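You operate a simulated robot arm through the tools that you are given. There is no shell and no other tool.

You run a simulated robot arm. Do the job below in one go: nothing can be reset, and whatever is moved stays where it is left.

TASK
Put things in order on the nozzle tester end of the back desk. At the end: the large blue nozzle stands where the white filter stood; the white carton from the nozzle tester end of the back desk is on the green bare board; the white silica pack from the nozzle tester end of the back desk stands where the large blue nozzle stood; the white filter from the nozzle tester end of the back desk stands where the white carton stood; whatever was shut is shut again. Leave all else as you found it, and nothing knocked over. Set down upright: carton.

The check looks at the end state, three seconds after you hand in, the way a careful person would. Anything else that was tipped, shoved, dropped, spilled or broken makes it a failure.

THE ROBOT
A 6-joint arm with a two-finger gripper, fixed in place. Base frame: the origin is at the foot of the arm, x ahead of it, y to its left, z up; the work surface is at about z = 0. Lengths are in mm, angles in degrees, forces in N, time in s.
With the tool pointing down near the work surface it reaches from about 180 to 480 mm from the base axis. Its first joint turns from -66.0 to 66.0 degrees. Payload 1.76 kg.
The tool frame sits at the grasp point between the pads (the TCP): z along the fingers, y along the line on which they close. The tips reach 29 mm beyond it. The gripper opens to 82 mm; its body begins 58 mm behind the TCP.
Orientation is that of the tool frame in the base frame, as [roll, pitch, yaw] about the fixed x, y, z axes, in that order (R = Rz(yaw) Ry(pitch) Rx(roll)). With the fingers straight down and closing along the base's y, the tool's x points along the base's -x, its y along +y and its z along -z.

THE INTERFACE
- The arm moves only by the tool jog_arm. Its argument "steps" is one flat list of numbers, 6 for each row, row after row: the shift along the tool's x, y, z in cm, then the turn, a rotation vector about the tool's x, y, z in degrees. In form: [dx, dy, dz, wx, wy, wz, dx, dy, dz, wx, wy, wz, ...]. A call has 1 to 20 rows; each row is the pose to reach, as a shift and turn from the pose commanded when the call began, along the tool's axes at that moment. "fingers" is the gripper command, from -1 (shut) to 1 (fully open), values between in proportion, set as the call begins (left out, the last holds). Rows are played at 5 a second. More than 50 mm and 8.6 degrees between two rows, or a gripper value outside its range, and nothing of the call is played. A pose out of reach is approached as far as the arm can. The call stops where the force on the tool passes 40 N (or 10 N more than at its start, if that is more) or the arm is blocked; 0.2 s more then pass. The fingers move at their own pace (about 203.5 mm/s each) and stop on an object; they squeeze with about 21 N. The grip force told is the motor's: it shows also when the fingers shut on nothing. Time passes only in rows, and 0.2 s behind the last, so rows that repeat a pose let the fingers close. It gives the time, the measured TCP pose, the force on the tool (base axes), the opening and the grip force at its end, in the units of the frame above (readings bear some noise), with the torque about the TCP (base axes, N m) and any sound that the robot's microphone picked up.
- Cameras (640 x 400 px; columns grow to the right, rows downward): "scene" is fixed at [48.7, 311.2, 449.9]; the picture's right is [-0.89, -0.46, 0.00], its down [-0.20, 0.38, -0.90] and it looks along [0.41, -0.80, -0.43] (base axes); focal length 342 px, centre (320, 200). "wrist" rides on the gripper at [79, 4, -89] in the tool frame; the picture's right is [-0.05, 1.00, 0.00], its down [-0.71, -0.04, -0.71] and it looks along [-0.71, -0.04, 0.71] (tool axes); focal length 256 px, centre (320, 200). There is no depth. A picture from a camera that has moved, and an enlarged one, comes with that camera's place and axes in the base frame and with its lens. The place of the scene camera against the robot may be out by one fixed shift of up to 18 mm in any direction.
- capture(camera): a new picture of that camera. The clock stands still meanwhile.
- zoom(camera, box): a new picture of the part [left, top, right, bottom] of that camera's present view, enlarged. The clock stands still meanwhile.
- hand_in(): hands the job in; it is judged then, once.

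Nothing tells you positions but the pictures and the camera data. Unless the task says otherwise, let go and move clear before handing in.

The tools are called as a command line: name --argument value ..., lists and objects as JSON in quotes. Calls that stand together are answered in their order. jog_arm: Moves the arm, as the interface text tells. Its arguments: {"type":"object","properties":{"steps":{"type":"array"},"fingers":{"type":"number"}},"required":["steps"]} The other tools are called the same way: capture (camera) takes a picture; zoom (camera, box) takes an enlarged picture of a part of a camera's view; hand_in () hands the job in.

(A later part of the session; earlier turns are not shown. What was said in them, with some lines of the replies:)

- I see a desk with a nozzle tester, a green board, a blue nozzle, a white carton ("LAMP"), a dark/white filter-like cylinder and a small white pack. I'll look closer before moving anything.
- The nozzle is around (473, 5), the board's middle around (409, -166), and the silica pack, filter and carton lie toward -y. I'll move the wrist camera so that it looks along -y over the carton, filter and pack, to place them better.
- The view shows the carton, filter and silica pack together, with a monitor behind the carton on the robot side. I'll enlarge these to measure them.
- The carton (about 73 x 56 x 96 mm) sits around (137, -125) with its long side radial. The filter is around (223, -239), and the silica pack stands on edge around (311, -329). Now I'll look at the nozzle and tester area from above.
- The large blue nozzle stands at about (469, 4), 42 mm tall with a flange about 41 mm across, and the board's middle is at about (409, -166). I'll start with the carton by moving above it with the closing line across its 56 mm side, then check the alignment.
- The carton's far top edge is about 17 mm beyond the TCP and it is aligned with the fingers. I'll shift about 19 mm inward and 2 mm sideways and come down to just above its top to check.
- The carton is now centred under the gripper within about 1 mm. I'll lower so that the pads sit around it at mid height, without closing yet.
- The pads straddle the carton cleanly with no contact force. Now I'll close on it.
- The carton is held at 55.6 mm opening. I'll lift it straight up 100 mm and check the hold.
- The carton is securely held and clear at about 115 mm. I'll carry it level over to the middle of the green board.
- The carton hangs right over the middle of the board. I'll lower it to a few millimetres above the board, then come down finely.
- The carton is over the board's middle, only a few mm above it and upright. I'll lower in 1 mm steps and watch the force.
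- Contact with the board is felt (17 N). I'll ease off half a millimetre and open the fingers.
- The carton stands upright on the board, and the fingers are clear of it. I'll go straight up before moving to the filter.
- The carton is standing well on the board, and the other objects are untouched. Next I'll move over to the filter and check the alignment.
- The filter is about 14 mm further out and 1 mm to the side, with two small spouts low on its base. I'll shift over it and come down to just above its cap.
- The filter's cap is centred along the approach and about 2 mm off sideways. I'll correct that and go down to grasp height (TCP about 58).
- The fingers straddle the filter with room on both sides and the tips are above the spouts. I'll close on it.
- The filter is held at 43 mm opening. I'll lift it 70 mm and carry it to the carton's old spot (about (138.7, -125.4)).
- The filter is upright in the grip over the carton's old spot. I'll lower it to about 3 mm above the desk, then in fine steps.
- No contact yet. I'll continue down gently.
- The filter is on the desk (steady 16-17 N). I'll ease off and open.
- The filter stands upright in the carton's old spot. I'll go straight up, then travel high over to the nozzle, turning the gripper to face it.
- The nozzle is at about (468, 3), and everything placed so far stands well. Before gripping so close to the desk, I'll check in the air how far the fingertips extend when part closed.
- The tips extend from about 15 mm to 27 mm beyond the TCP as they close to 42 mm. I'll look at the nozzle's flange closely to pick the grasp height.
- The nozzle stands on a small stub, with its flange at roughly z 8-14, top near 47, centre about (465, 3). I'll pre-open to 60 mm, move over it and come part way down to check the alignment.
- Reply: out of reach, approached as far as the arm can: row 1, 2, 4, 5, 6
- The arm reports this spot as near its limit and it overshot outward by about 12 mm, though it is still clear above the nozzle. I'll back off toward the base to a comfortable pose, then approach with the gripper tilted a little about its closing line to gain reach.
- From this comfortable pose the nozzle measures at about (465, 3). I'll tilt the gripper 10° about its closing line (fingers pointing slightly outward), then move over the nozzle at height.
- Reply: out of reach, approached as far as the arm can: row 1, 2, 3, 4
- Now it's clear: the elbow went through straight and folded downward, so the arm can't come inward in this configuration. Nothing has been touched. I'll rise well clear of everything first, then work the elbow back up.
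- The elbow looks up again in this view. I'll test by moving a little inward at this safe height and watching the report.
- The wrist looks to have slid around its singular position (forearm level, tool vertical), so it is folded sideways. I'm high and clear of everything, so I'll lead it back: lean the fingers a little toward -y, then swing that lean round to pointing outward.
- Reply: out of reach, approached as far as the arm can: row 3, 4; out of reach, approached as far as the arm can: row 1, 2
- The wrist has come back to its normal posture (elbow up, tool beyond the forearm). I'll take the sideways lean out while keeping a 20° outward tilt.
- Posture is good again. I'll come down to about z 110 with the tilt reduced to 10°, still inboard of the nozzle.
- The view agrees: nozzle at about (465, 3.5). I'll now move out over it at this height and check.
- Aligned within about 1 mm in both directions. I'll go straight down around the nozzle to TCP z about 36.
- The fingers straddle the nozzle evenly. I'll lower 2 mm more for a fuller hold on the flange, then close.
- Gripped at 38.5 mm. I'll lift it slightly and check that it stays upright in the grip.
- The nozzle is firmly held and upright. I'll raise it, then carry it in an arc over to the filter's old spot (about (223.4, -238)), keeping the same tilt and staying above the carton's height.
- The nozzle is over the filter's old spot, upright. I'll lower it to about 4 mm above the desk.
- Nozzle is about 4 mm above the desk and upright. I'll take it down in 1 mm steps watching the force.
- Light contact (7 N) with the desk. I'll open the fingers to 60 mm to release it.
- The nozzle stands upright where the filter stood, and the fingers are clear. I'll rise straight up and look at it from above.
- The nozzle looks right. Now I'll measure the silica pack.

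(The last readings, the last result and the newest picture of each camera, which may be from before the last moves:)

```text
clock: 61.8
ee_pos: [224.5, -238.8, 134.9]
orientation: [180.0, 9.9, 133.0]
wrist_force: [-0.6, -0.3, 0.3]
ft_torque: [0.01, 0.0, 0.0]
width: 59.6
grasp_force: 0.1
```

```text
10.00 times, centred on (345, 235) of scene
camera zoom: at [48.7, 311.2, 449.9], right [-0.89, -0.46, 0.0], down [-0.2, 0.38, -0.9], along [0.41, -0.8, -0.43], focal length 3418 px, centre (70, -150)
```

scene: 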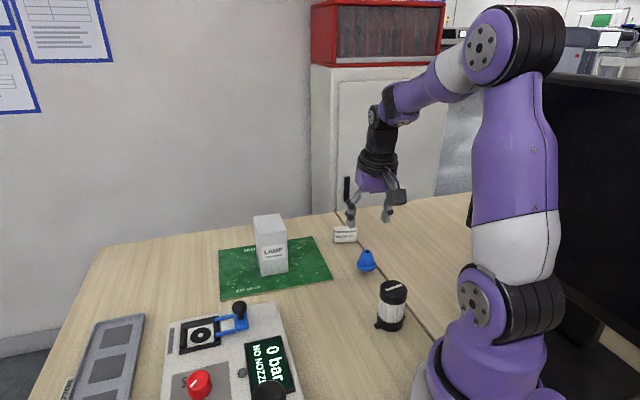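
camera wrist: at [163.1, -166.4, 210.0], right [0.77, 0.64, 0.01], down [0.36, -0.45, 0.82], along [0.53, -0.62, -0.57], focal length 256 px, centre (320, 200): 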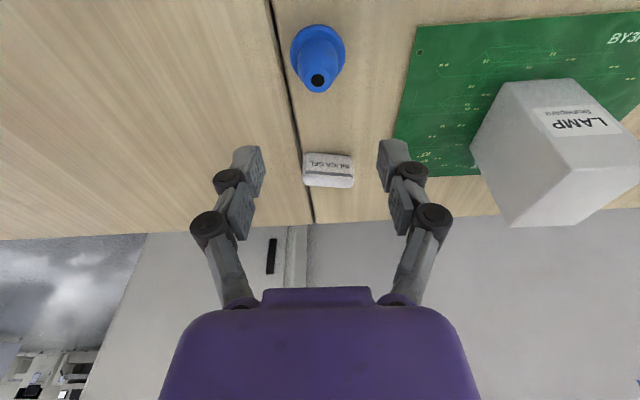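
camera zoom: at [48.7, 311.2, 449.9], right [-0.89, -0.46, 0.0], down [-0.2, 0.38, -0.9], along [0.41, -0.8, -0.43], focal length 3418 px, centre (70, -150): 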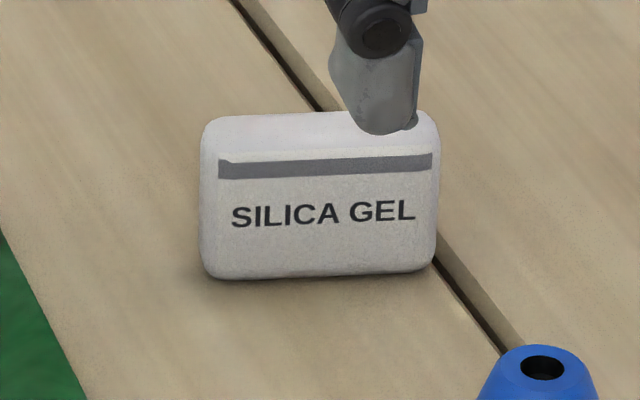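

The pack stands at about (312, -328.5), roughly 54 mm long and turned about 9° from the present finger line. I'll open wider, turn to match, and move to just short of it.

jog_arm --steps '[-2.09, 0.07, 1.25, 0.39, 0, 2.2, -4.18, 0.14, 2.49, 0.78, 0, 4.43, -6.26, 0.2, 3.74, 1.17, 0, 6.65, -8.35, 0.27, 4.98, 1.56, 0, 8.86, -8.35, 0.27, 4.98, 1.56, 0, 8.86]' --fingers 0.85

capture --camera "wrist"

zoom --camera "wrist" --box '[260, 70, 380, 190]'

capture --camera "scene"

```text
clock: 63.0
ee_pos: [288.1, -304.4, 98.6]
orientation: [180.0, 9.9, 123.9]
wrist_force: [0.2, 0.4, -0.1]
ft_torque: [0.0, 0.02, -0.02]
width: 75.6
grasp_force: 0.1
```

```text
taken
camera wrist: at [239.3, -222.9, 174.7], right [0.86, 0.51, 0.01], down [0.29, -0.5, 0.82], along [0.43, -0.7, -0.58], focal length 256 px, centre (320, 200)
```

wrist: 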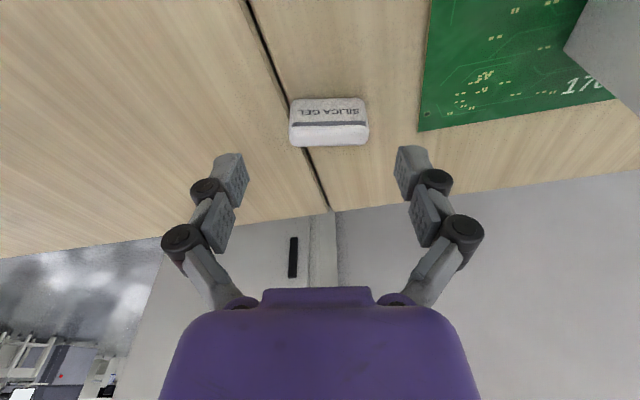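

```text
3.33 times, centred on (320, 130) of wrist
camera zoom: at [239.3, -222.9, 174.7], right [0.86, 0.51, 0.01], down [0.29, -0.5, 0.82], along [0.43, -0.7, -0.58], focal length 853 px, centre (320, 433)
```

zoom: 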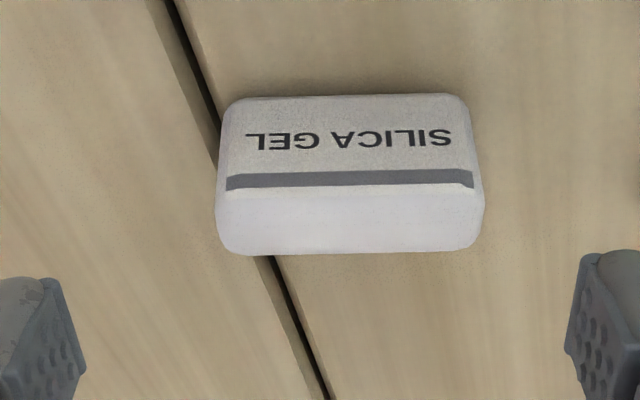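

```text
taken
```

scene: 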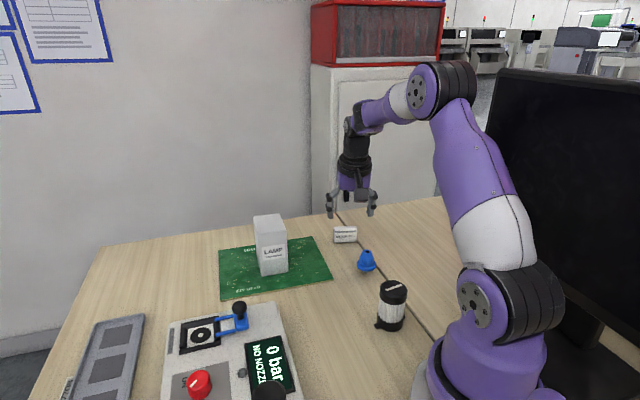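

The pack is aligned within 1.5° and sits 30 mm further out and 5 mm to the side. I'll move over it at this height and check.

jog_arm --steps '[-1, 0.17, 0.17, 0, 0, 0, -2, 0.35, 0.35, 0, 0, 0, -2.94, 0.52, 0.52, 0, 0, 0, -2.94, 0.52, 0.52, 0, 0, 0]'

capture --camera "wrist"

zoom --camera "wrist" --box '[220, 40, 420, 190]'

```text
clock: 64.0
ee_pos: [308.9, -324.9, 98.4]
orientation: [-180.0, 9.8, 124.0]
wrist_force: [-0.4, -0.6, 0.8]
ft_torque: [-0.02, -0.02, -0.02]
width: 75.7
grasp_force: 0.0
```

```text
taken
camera wrist: at [259.7, -244.8, 175.1], right [0.86, 0.52, 0.01], down [0.29, -0.5, 0.82], along [0.43, -0.7, -0.58], focal length 256 px, centre (320, 200)
```

wrist: 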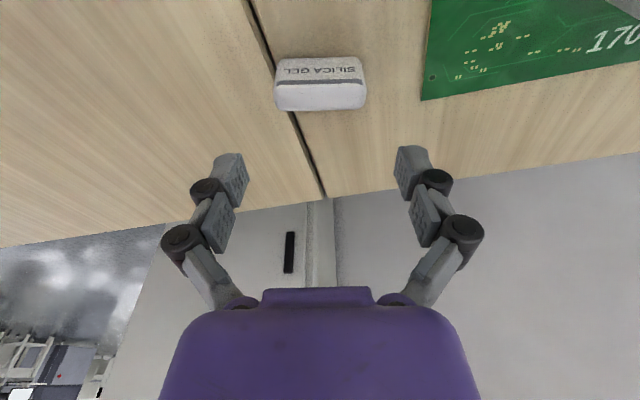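

```text
2.67 times, centred on (320, 115) of wrist
camera zoom: at [259.7, -244.8, 175.1], right [0.86, 0.52, 0.01], down [0.29, -0.5, 0.82], along [0.43, -0.7, -0.58], focal length 683 px, centre (320, 427)
```

zoom: 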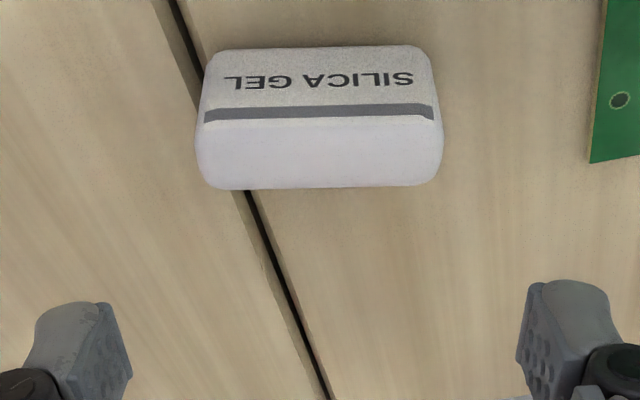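

Centred now within about 1 mm. I'll trim the heading by 1.7° and descend around the pack to TCP z about 32.

jog_arm --steps '[0.17, 0, 0.98, 0.15, 0, 0.85, 0.42, 0, 2.36, 0.3, 0, 1.67, 0.78, 0, 4.43, 0.3, 0, 1.67, 1.01, 0, 5.71, 0.3, 0, 1.67, 1.16, 0, 6.6, 0.3, 0, 1.67, 1.16, 0, 6.6, 0.3, 0, 1.67]'

capture --camera "wrist"

zoom --camera "scene" --box '[300, 180, 400, 270]'

```text
clock: 65.4
ee_pos: [309.3, -324.7, 31.3]
orientation: [179.9, 10.0, 122.3]
wrist_force: [0.2, 0.1, -0.3]
ft_torque: [-0.02, 0.03, -0.01]
width: 75.8
grasp_force: 0.0
```

```text
taken
camera wrist: at [262.2, -242.7, 107.5], right [0.87, 0.49, 0.01], down [0.28, -0.51, 0.82], along [0.41, -0.71, -0.58], focal length 256 px, centre (320, 200)
```

wrist: 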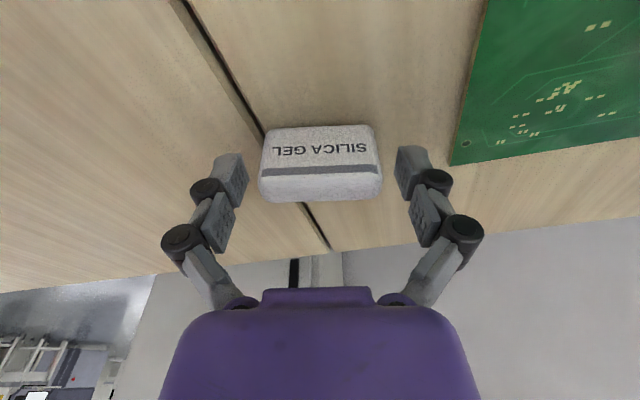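

```text
4.44 times, centred on (350, 225) of scene
camera zoom: at [48.7, 311.2, 449.9], right [-0.89, -0.46, 0.0], down [-0.2, 0.38, -0.9], along [0.41, -0.8, -0.43], focal length 1519 px, centre (187, 89)
```

zoom: 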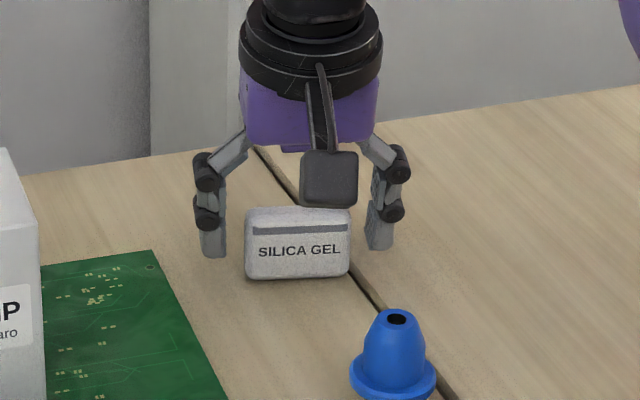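

The pads straddle the pack evenly. I'll close on it.

jog_arm --steps '[0, 0, 0, 0, 0, 0, 0, 0, 0, 0, 0, 0, 0, 0, 0, 0, 0, 0, 0, 0, 0, 0, 0, 0]' --fingers -1

capture --camera "wrist"

zoom --camera "scene" --box '[300, 180, 400, 270]'

```text
clock: 66.4
ee_pos: [308.7, -324.0, 33.3]
orientation: [180.0, 10.0, 122.2]
wrist_force: [1.0, 0.1, 10.8]
ft_torque: [0.02, -0.05, 0.03]
width: 54.7
grasp_force: 21.2
```

```text
taken
camera wrist: at [262.4, -242.9, 108.0], right [0.87, 0.49, 0.01], down [0.27, -0.5, 0.82], along [0.41, -0.71, -0.57], focal length 256 px, centre (320, 200)
```

wrist: 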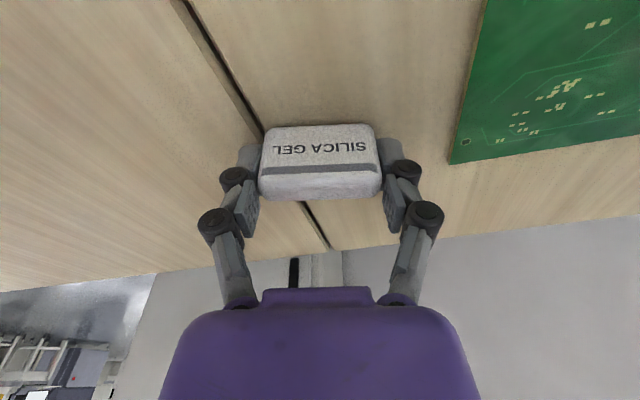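

```text
4.44 times, centred on (350, 225) of scene
camera zoom: at [48.7, 311.2, 449.9], right [-0.89, -0.46, 0.0], down [-0.2, 0.38, -0.9], along [0.41, -0.8, -0.43], focal length 1519 px, centre (187, 89)
```

zoom: 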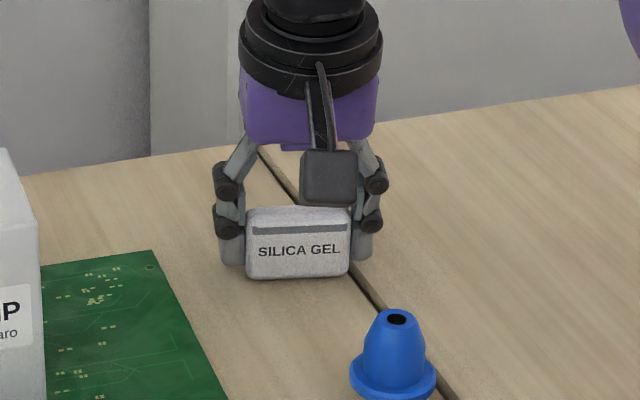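

The pack is held at 54.7 mm. I'll lift it straight up and check that it hangs true.

jog_arm --steps '[-0.09, 0, -0.49, 0, 0, 0, -0.26, 0, -1.48, 0, 0, 0, -0.61, 0, -3.45, 0, 0, 0, -1.01, 0, -5.71, 0, 0, 0, -1.01, 0, -5.71, 0, 0, 0]'

capture --camera "wrist"

zoom --camera "scene" --box '[290, 150, 410, 270]'

```text
clock: 67.6
ee_pos: [308.3, -324.2, 90.6]
orientation: [-179.9, 9.9, 122.3]
wrist_force: [0.2, -0.3, -0.2]
ft_torque: [-0.03, 0.04, 0.05]
width: 54.8
grasp_force: 20.9
```

```text
taken
camera wrist: at [262.0, -242.9, 166.2], right [0.87, 0.49, 0.01], down [0.28, -0.51, 0.82], along [0.41, -0.71, -0.58], focal length 256 px, centre (320, 200)
```

wrist: 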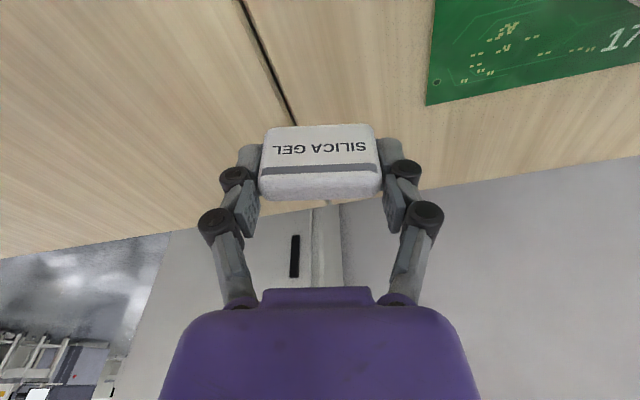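

```text
3.33 times, centred on (350, 210) of scene
camera zoom: at [48.7, 311.2, 449.9], right [-0.89, -0.46, 0.0], down [-0.2, 0.38, -0.9], along [0.41, -0.8, -0.43], focal length 1139 px, centre (220, 167)
```

zoom: 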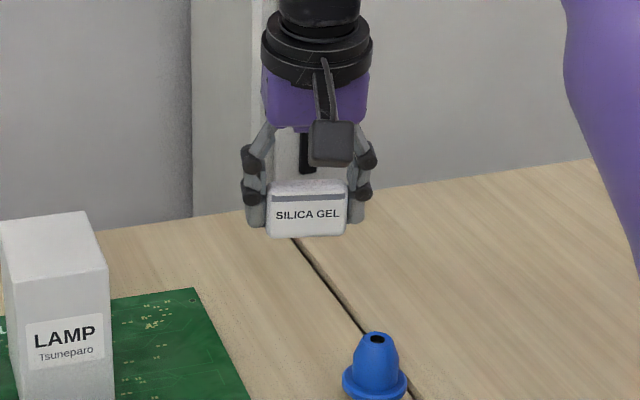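

The pack hangs level and firm. I'll carry it inward, up above the carton's height, and round in front of the nozzle's old spot while turning.

jog_arm --steps '[1.85, -0.49, -3.37, 0, 0, 0, 3.71, -0.98, -6.75, 0, 0, 0, 5.56, 3.02, -7.08, -1.3, 0, -7.39, 7.41, 7.02, -7.4, -2.6, 0, -14.77, 9.26, 11.02, -7.73, -3.91, 0, -22.16, 11.11, 15.02, -8.05, -5.21, 0, -29.54, 13.28, 17.15, -8.43, -6.41, 0, -36.34, 15.45, 19.28, -8.82, -7.61, 0, -43.18, 17.61, 21.41, -9.2, -8.82, 0, -50.03, 19.78, 23.54, -9.58, -10.02, 0, -56.82, 19.78, 23.54, -9.58, -10.02, 0, -56.82]'

capture --camera "wrist"

capture --camera "scene"

```text
clock: 70.0
ee_pos: [394.3, -20.4, 150.8]
orientation: [179.9, 9.8, -179.9]
wrist_force: [0.5, -0.3, -0.6]
ft_torque: [0.02, -0.01, 0.04]
width: 55.1
grasp_force: 20.7
```

```text
taken
camera wrist: at [300.5, -16.2, 226.5], right [0.05, 1.0, 0.01], down [0.57, -0.04, 0.82], along [0.82, -0.03, -0.57], focal length 256 px, centre (320, 200)
```

wrist: 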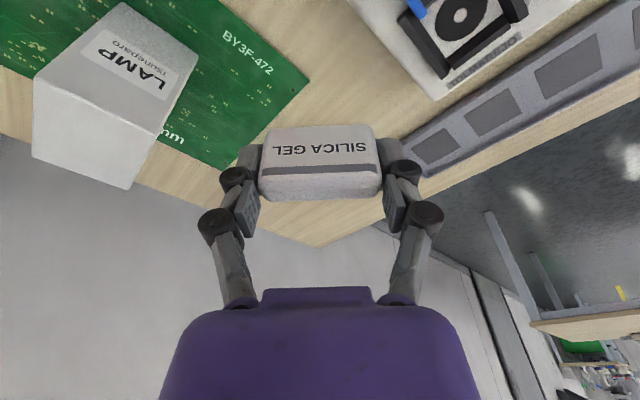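

```text
taken
```

scene: 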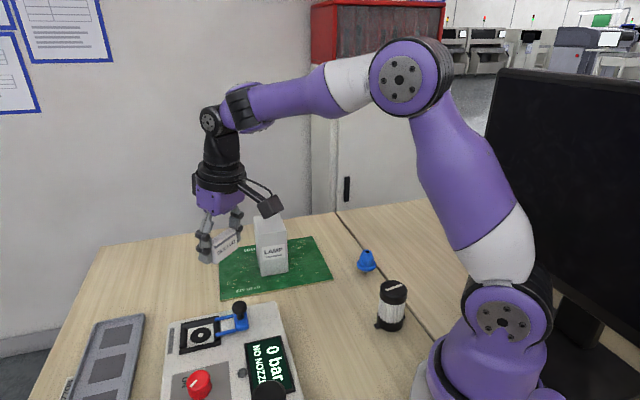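

The pack is held level, now in line with the nozzle's old spot. I'll move out over (465, 4) while lowering to about z 110.

jog_arm --steps '[-1.56, 0.6, 1.3, 0, 0, 0, -3.12, 1.21, 2.6, 0, 0, 0, -4.68, 1.82, 3.91, 0, 0, 0, -6.24, 2.42, 5.21, 0, 0, 0, -6.24, 2.42, 5.21, 0, 0, 0]'

capture --camera "wrist"

capture --camera "scene"

```text
clock: 71.2
ee_pos: [465.8, 4.5, 109.6]
orientation: [179.9, 9.9, -180.0]
wrist_force: [-0.3, 0.4, -1.3]
ft_torque: [-0.02, -0.02, -0.06]
width: 55.2
grasp_force: 21.4
```

```text
taken
camera wrist: at [371.2, 8.2, 186.1], right [0.05, 1.0, 0.01], down [0.57, -0.04, 0.82], along [0.82, -0.04, -0.57], focal length 256 px, centre (320, 200)
```

wrist: 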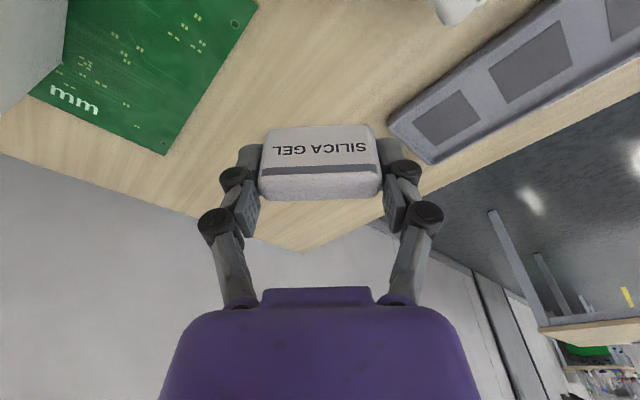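

```text
taken
```

scene: 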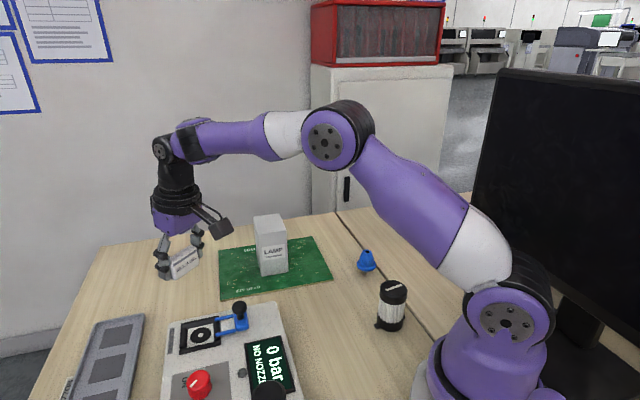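

Right over the spot with the arm in good posture. I'll lower to about 4 mm above the desk.

jog_arm --steps '[0.35, 0, 1.97, 0, 0, 0, 0.69, 0, 3.94, 0, 0, 0, 1.01, 0, 5.71, 0, 0, 0, 1.18, 0, 6.7, 0, 0, 0, 1.27, 0, 7.19, 0, 0, 0, 1.27, 0, 7.19, 0, 0, 0]'

capture --camera "wrist"

zoom --camera "scene" --box '[120, 210, 260, 330]'

```text
clock: 72.6
ee_pos: [465.5, 3.9, 36.1]
orientation: [180.0, 10.0, -179.9]
wrist_force: [0.2, -0.8, 0.6]
ft_torque: [-0.02, -0.02, 0.0]
width: 54.8
grasp_force: 21.3
```

```text
taken
camera wrist: at [371.6, 8.7, 112.6], right [0.05, 1.0, 0.01], down [0.57, -0.04, 0.82], along [0.82, -0.04, -0.57], focal length 256 px, centre (320, 200)
```

wrist: 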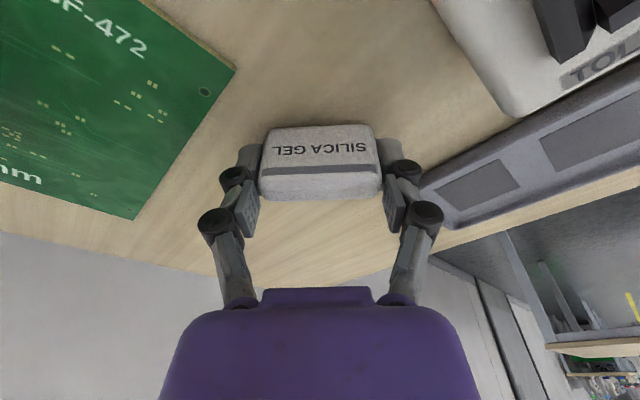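

```text
3.33 times, centred on (190, 270) of scene
camera zoom: at [48.7, 311.2, 449.9], right [-0.89, -0.46, 0.0], down [-0.2, 0.38, -0.9], along [0.41, -0.8, -0.43], focal length 1139 px, centre (753, -33)
```

zoom: 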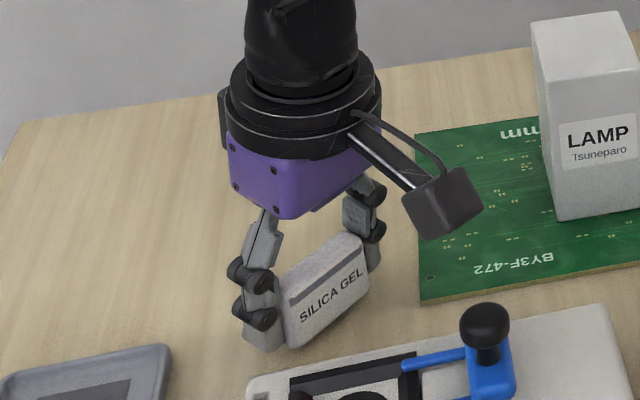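

The pack is level and near the desk. I'll lower in 1 mm steps watching the force.

jog_arm --steps '[0.017, 0, 0.1, 0, 0, 0, 0.035, 0, 0.2, 0, 0, 0, 0.052, 0, 0.3, 0, 0, 0]'

jog_arm --steps '[0.009, 0, 0.05, 0, 0, 0, 0.014, 0, 0.08, 0, 0, 0]'

```text
clock: 73.4
ee_pos: [464.9, 5.3, 34.2]
orientation: [179.8, 9.9, -180.0]
wrist_force: [-0.1, 0.6, -0.1]
ft_torque: [0.0, 0.03, -0.02]
width: 55.0
grasp_force: 20.9
```

```text
clock: 74.0
ee_pos: [464.4, 3.9, 32.9]
orientation: [179.9, 10.0, -179.9]
wrist_force: [-0.7, -0.5, 0.2]
ft_torque: [-0.02, -0.03, -0.01]
width: 54.9
grasp_force: 21.7
```

jog_arm --steps '[0.009, 0, 0.05, 0, 0, 0, 0.014, 0, 0.08, 0, 0, 0]'

zoom --camera "scene" --box '[150, 250, 230, 320]'

```text
clock: 74.6
ee_pos: [465.3, 4.4, 32.6]
orientation: [179.8, 10.0, -180.0]
wrist_force: [0.1, -0.4, -0.8]
ft_torque: [-0.01, -0.01, -0.02]
width: 55.0
grasp_force: 21.0
```

```text
5.71 times, centred on (190, 285) of scene
camera zoom: at [48.7, 311.2, 449.9], right [-0.89, -0.46, 0.0], down [-0.2, 0.38, -0.9], along [0.41, -0.8, -0.43], focal length 1953 px, centre (1063, -286)
```

zoom: 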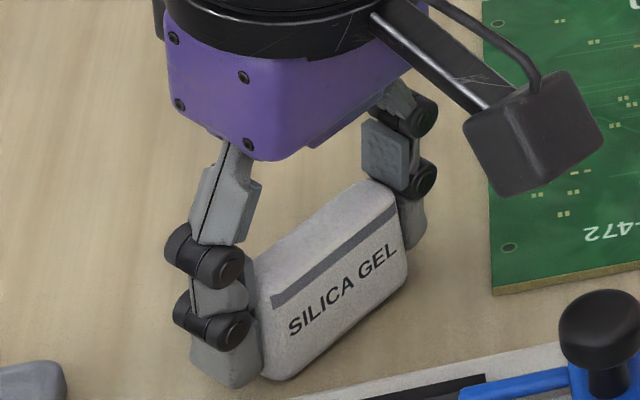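

No contact yet. I'll continue in half-millimetre steps.

jog_arm --steps '[0.009, 0, 0.05, 0, 0, 0, 0.017, 0, 0.1, 0, 0, 0]'

jog_arm --steps '[0.009, 0, 0.05, 0, 0, 0, 0.014, 0, 0.08, 0, 0, 0]'

```text
clock: 75.2
ee_pos: [466.1, 3.7, 32.9]
orientation: [179.9, 10.1, -180.0]
wrist_force: [-3.3, -1.2, 9.6]
ft_torque: [-0.07, 0.03, 0.0]
width: 55.0
grasp_force: 21.4
```

```text
clock: 75.8
ee_pos: [465.2, 5.0, 32.1]
orientation: [179.8, 10.2, -180.0]
wrist_force: [-1.1, -1.3, 16.8]
ft_torque: [-0.07, 0.0, 0.02]
width: 54.9
grasp_force: 20.2
```

The pack is on the desk (17 N). I'll ease off 0.6 mm and open to about 70 mm.

jog_arm --steps '[-0.005, 0, -0.03, 0, 0, 0, -0.01, 0, -0.06, 0, 0, 0]'

jog_arm --steps '[0, 0, 0, 0, 0, 0, 0, 0, 0, 0, 0, 0, 0, 0, 0, 0, 0, 0]' --fingers 0.7

capture --camera "wrist"

zoom --camera "scene" --box '[120, 230, 260, 330]'

```text
clock: 76.4
ee_pos: [465.7, 4.7, 31.6]
orientation: [179.9, 10.0, -179.9]
wrist_force: [4.9, -0.6, 11.6]
ft_torque: [-0.03, -0.13, 0.0]
width: 54.7
grasp_force: 21.0
```

```text
clock: 77.2
ee_pos: [465.0, 4.5, 31.2]
orientation: [180.0, 10.0, -180.0]
wrist_force: [0.8, -0.4, -0.6]
ft_torque: [-0.01, 0.0, 0.01]
width: 69.6
grasp_force: 0.0
```

```text
taken
camera wrist: at [371.1, 8.8, 106.8], right [0.05, 1.0, 0.01], down [0.57, -0.04, 0.82], along [0.82, -0.04, -0.57], focal length 256 px, centre (320, 200)
```

wrist: 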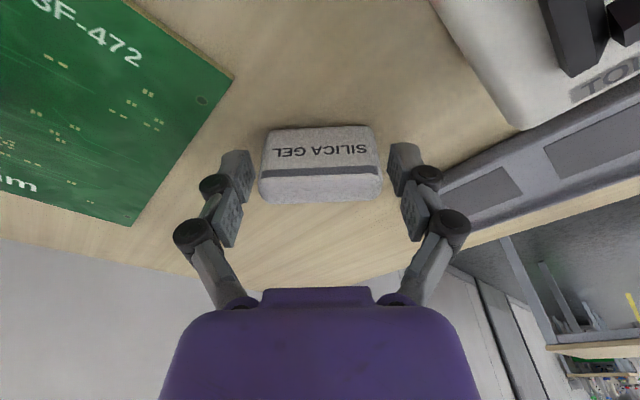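

```text
4.00 times, centred on (190, 280) of scene
camera zoom: at [48.7, 311.2, 449.9], right [-0.89, -0.46, 0.0], down [-0.2, 0.38, -0.9], along [0.41, -0.8, -0.43], focal length 1367 px, centre (840, -120)
```

zoom: 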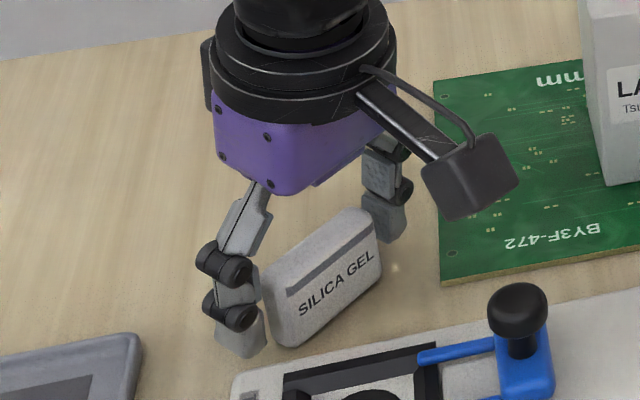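

The pack stands upright on its base at the nozzle's old spot, and the fingers are clear on both sides. I'll rise straight up, then withdraw inward.

jog_arm --steps '[-0.09, 0, -0.49, 0, 0, 0, -0.26, 0, -1.48, 0, 0, 0, -0.61, 0, -3.45, 0, 0, 0, -1.04, 0, -5.91, 0, 0, 0, -1.39, 0, -7.88, 0, 0, 0, 0.84, -0.8, -9.63, 0, 0, 0, 3.07, -1.6, -11.37, 0, 0, 0, 5.3, -2.4, -13.12, 0, 0, 0, 5.3, -2.4, -13.12, 0, 0, 0]'

capture --camera "wrist"

capture --camera "scene"

```text
clock: 79.2
ee_pos: [390.6, -19.0, 150.3]
orientation: [179.8, 10.0, 180.0]
wrist_force: [-0.5, 0.1, -0.1]
ft_torque: [0.04, 0.02, 0.01]
width: 69.8
grasp_force: 0.1
```

```text
taken
camera wrist: at [296.5, -15.9, 226.4], right [0.05, 1.0, 0.01], down [0.57, -0.04, 0.82], along [0.82, -0.04, -0.57], focal length 256 px, centre (320, 200)
```

wrist: 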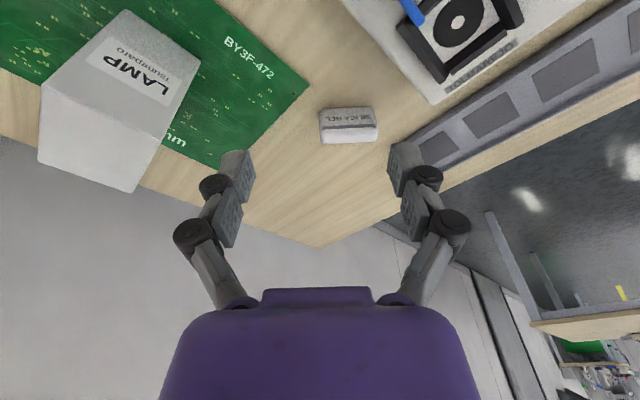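

```text
taken
```

scene: 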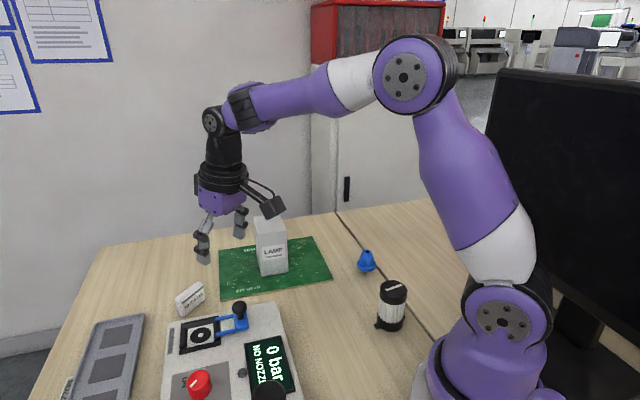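

All four moves look done. I'll check each closely and compare with the starting views.

zoom --camera "scene" --box '[140, 220, 300, 320]'

zoom --camera "scene" --box '[300, 210, 460, 350]'

zoom --camera "scene" --box '[40, 280, 320, 400]'

zoom --camera "scene" --box '[200, 200, 350, 310]'

```text
4.00 times, centred on (220, 270) of scene
camera zoom: at [48.7, 311.2, 449.9], right [-0.89, -0.46, 0.0], down [-0.2, 0.38, -0.9], along [0.41, -0.8, -0.43], focal length 1367 px, centre (720, -80)
```

zoom: 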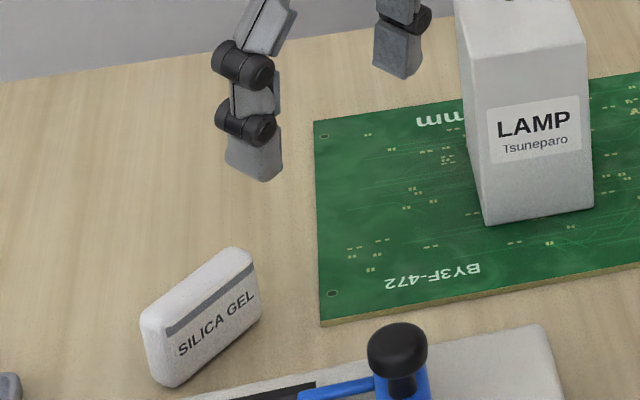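

```text
2.86 times, centred on (380, 280) of scene
camera zoom: at [48.7, 311.2, 449.9], right [-0.89, -0.46, 0.0], down [-0.2, 0.38, -0.9], along [0.41, -0.8, -0.43], focal length 976 px, centre (149, -29)
```

zoom: 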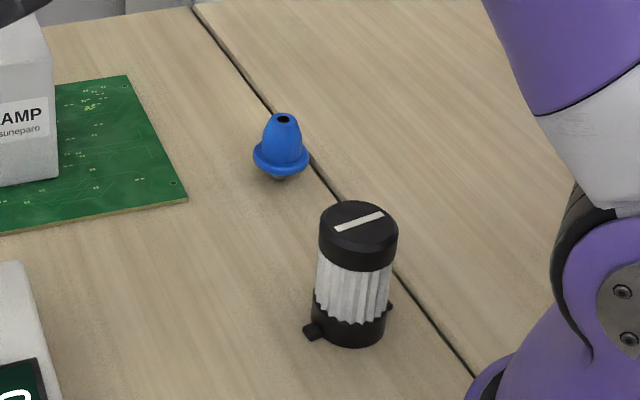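

```text
2.29 times, centred on (180, 340) of scene
camera zoom: at [48.7, 311.2, 449.9], right [-0.89, -0.46, 0.0], down [-0.2, 0.38, -0.9], along [0.41, -0.8, -0.43], focal length 781 px, centre (640, -120)
```

zoom: 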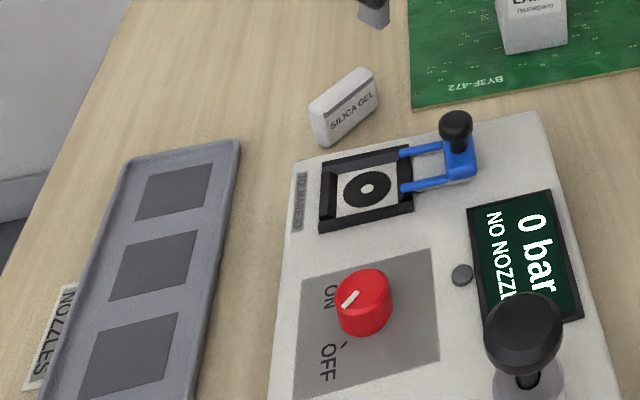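

```text
3.64 times, centred on (275, 255) of scene
camera zoom: at [48.7, 311.2, 449.9], right [-0.89, -0.46, 0.0], down [-0.2, 0.38, -0.9], along [0.41, -0.8, -0.43], focal length 1243 px, centre (484, 0)
```

zoom: 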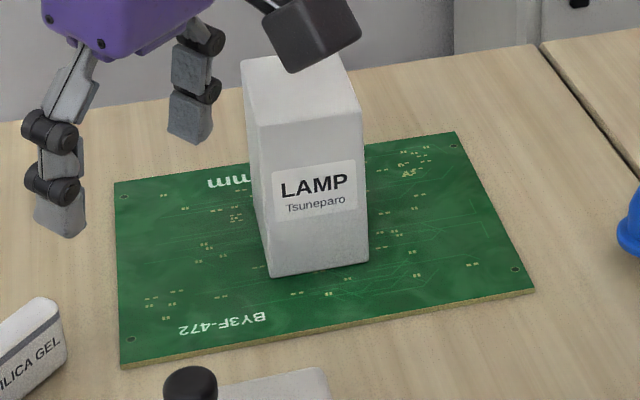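

Everything is in place: carton upright on the board, filter at the carton's spot, nozzle at the filter's spot, pack at the nozzle's spot; board, tray and tester are unchanged. I'll draw the arm a bit further back and up, and take a last look.

jog_arm --steps '[1.62, -0.67, -2.32, 0, 0, 0, 3.25, -1.33, -4.63, 0, 0, 0, 4.87, -2, -6.95, 0, 0, 0, 4.87, -2, -6.95, 0, 0, 0, 4.87, -2, -6.95, 0, 0, 0, 4.87, -2, -6.95, 0, 0, 0]'

capture --camera "scene"

capture --camera "wrist"

```text
clock: 80.6
ee_pos: [329.8, -40.1, 210.7]
orientation: [179.8, 9.9, -179.9]
wrist_force: [0.1, 0.8, -0.5]
ft_torque: [0.01, -0.01, -0.01]
width: 69.8
grasp_force: 0.0
```

```text
taken
```

scene: 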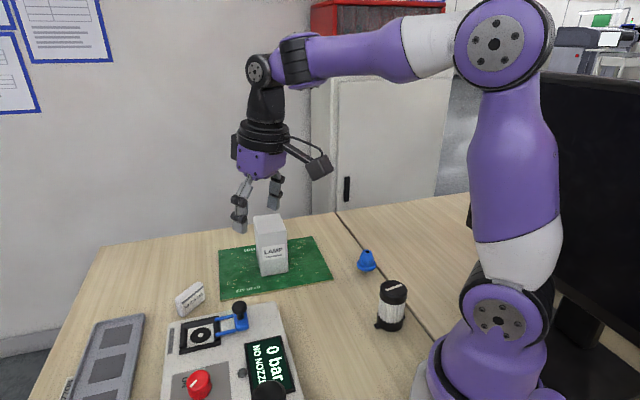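

```text
taken
camera wrist: at [236.4, -36.4, 286.5], right [0.05, 1.0, 0.01], down [0.57, -0.04, 0.82], along [0.82, -0.04, -0.57], focal length 256 px, centre (320, 200)
```

wrist: 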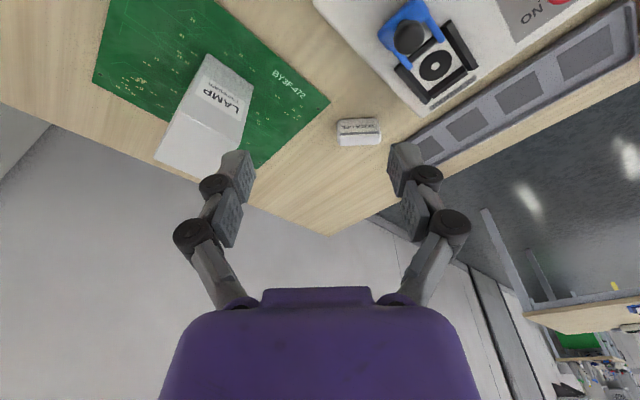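

The final views show all four items standing in their new places, nothing else moved, and the gripper empty and clear. I'm handing in the job.

hand_in

```text
The job is handed in.
```

I moved all four items and handed the job in. In the last views everything was standing and nothing else had shifted.

- **White carton:** upright in the middle of the green bare board.
- **White filter:** upright where the carton stood.
- **Large blue nozzle:** upright where the filter stood.
- **White silica pack:** standing on its base where the nozzle stood. It is turned about 58° from the way it faced before.

The positions come from the camera pictures, so expect each item to be within a few millimetres of its target spot. The board, tray and tester looked the same as at the start. I opened nothing, so there was nothing to shut again.

On the first approach to the nozzle the arm neared its reach limit and overshot by about 12 mm. I lifted it clear, straightened out its posture and tried again; nothing was touched.
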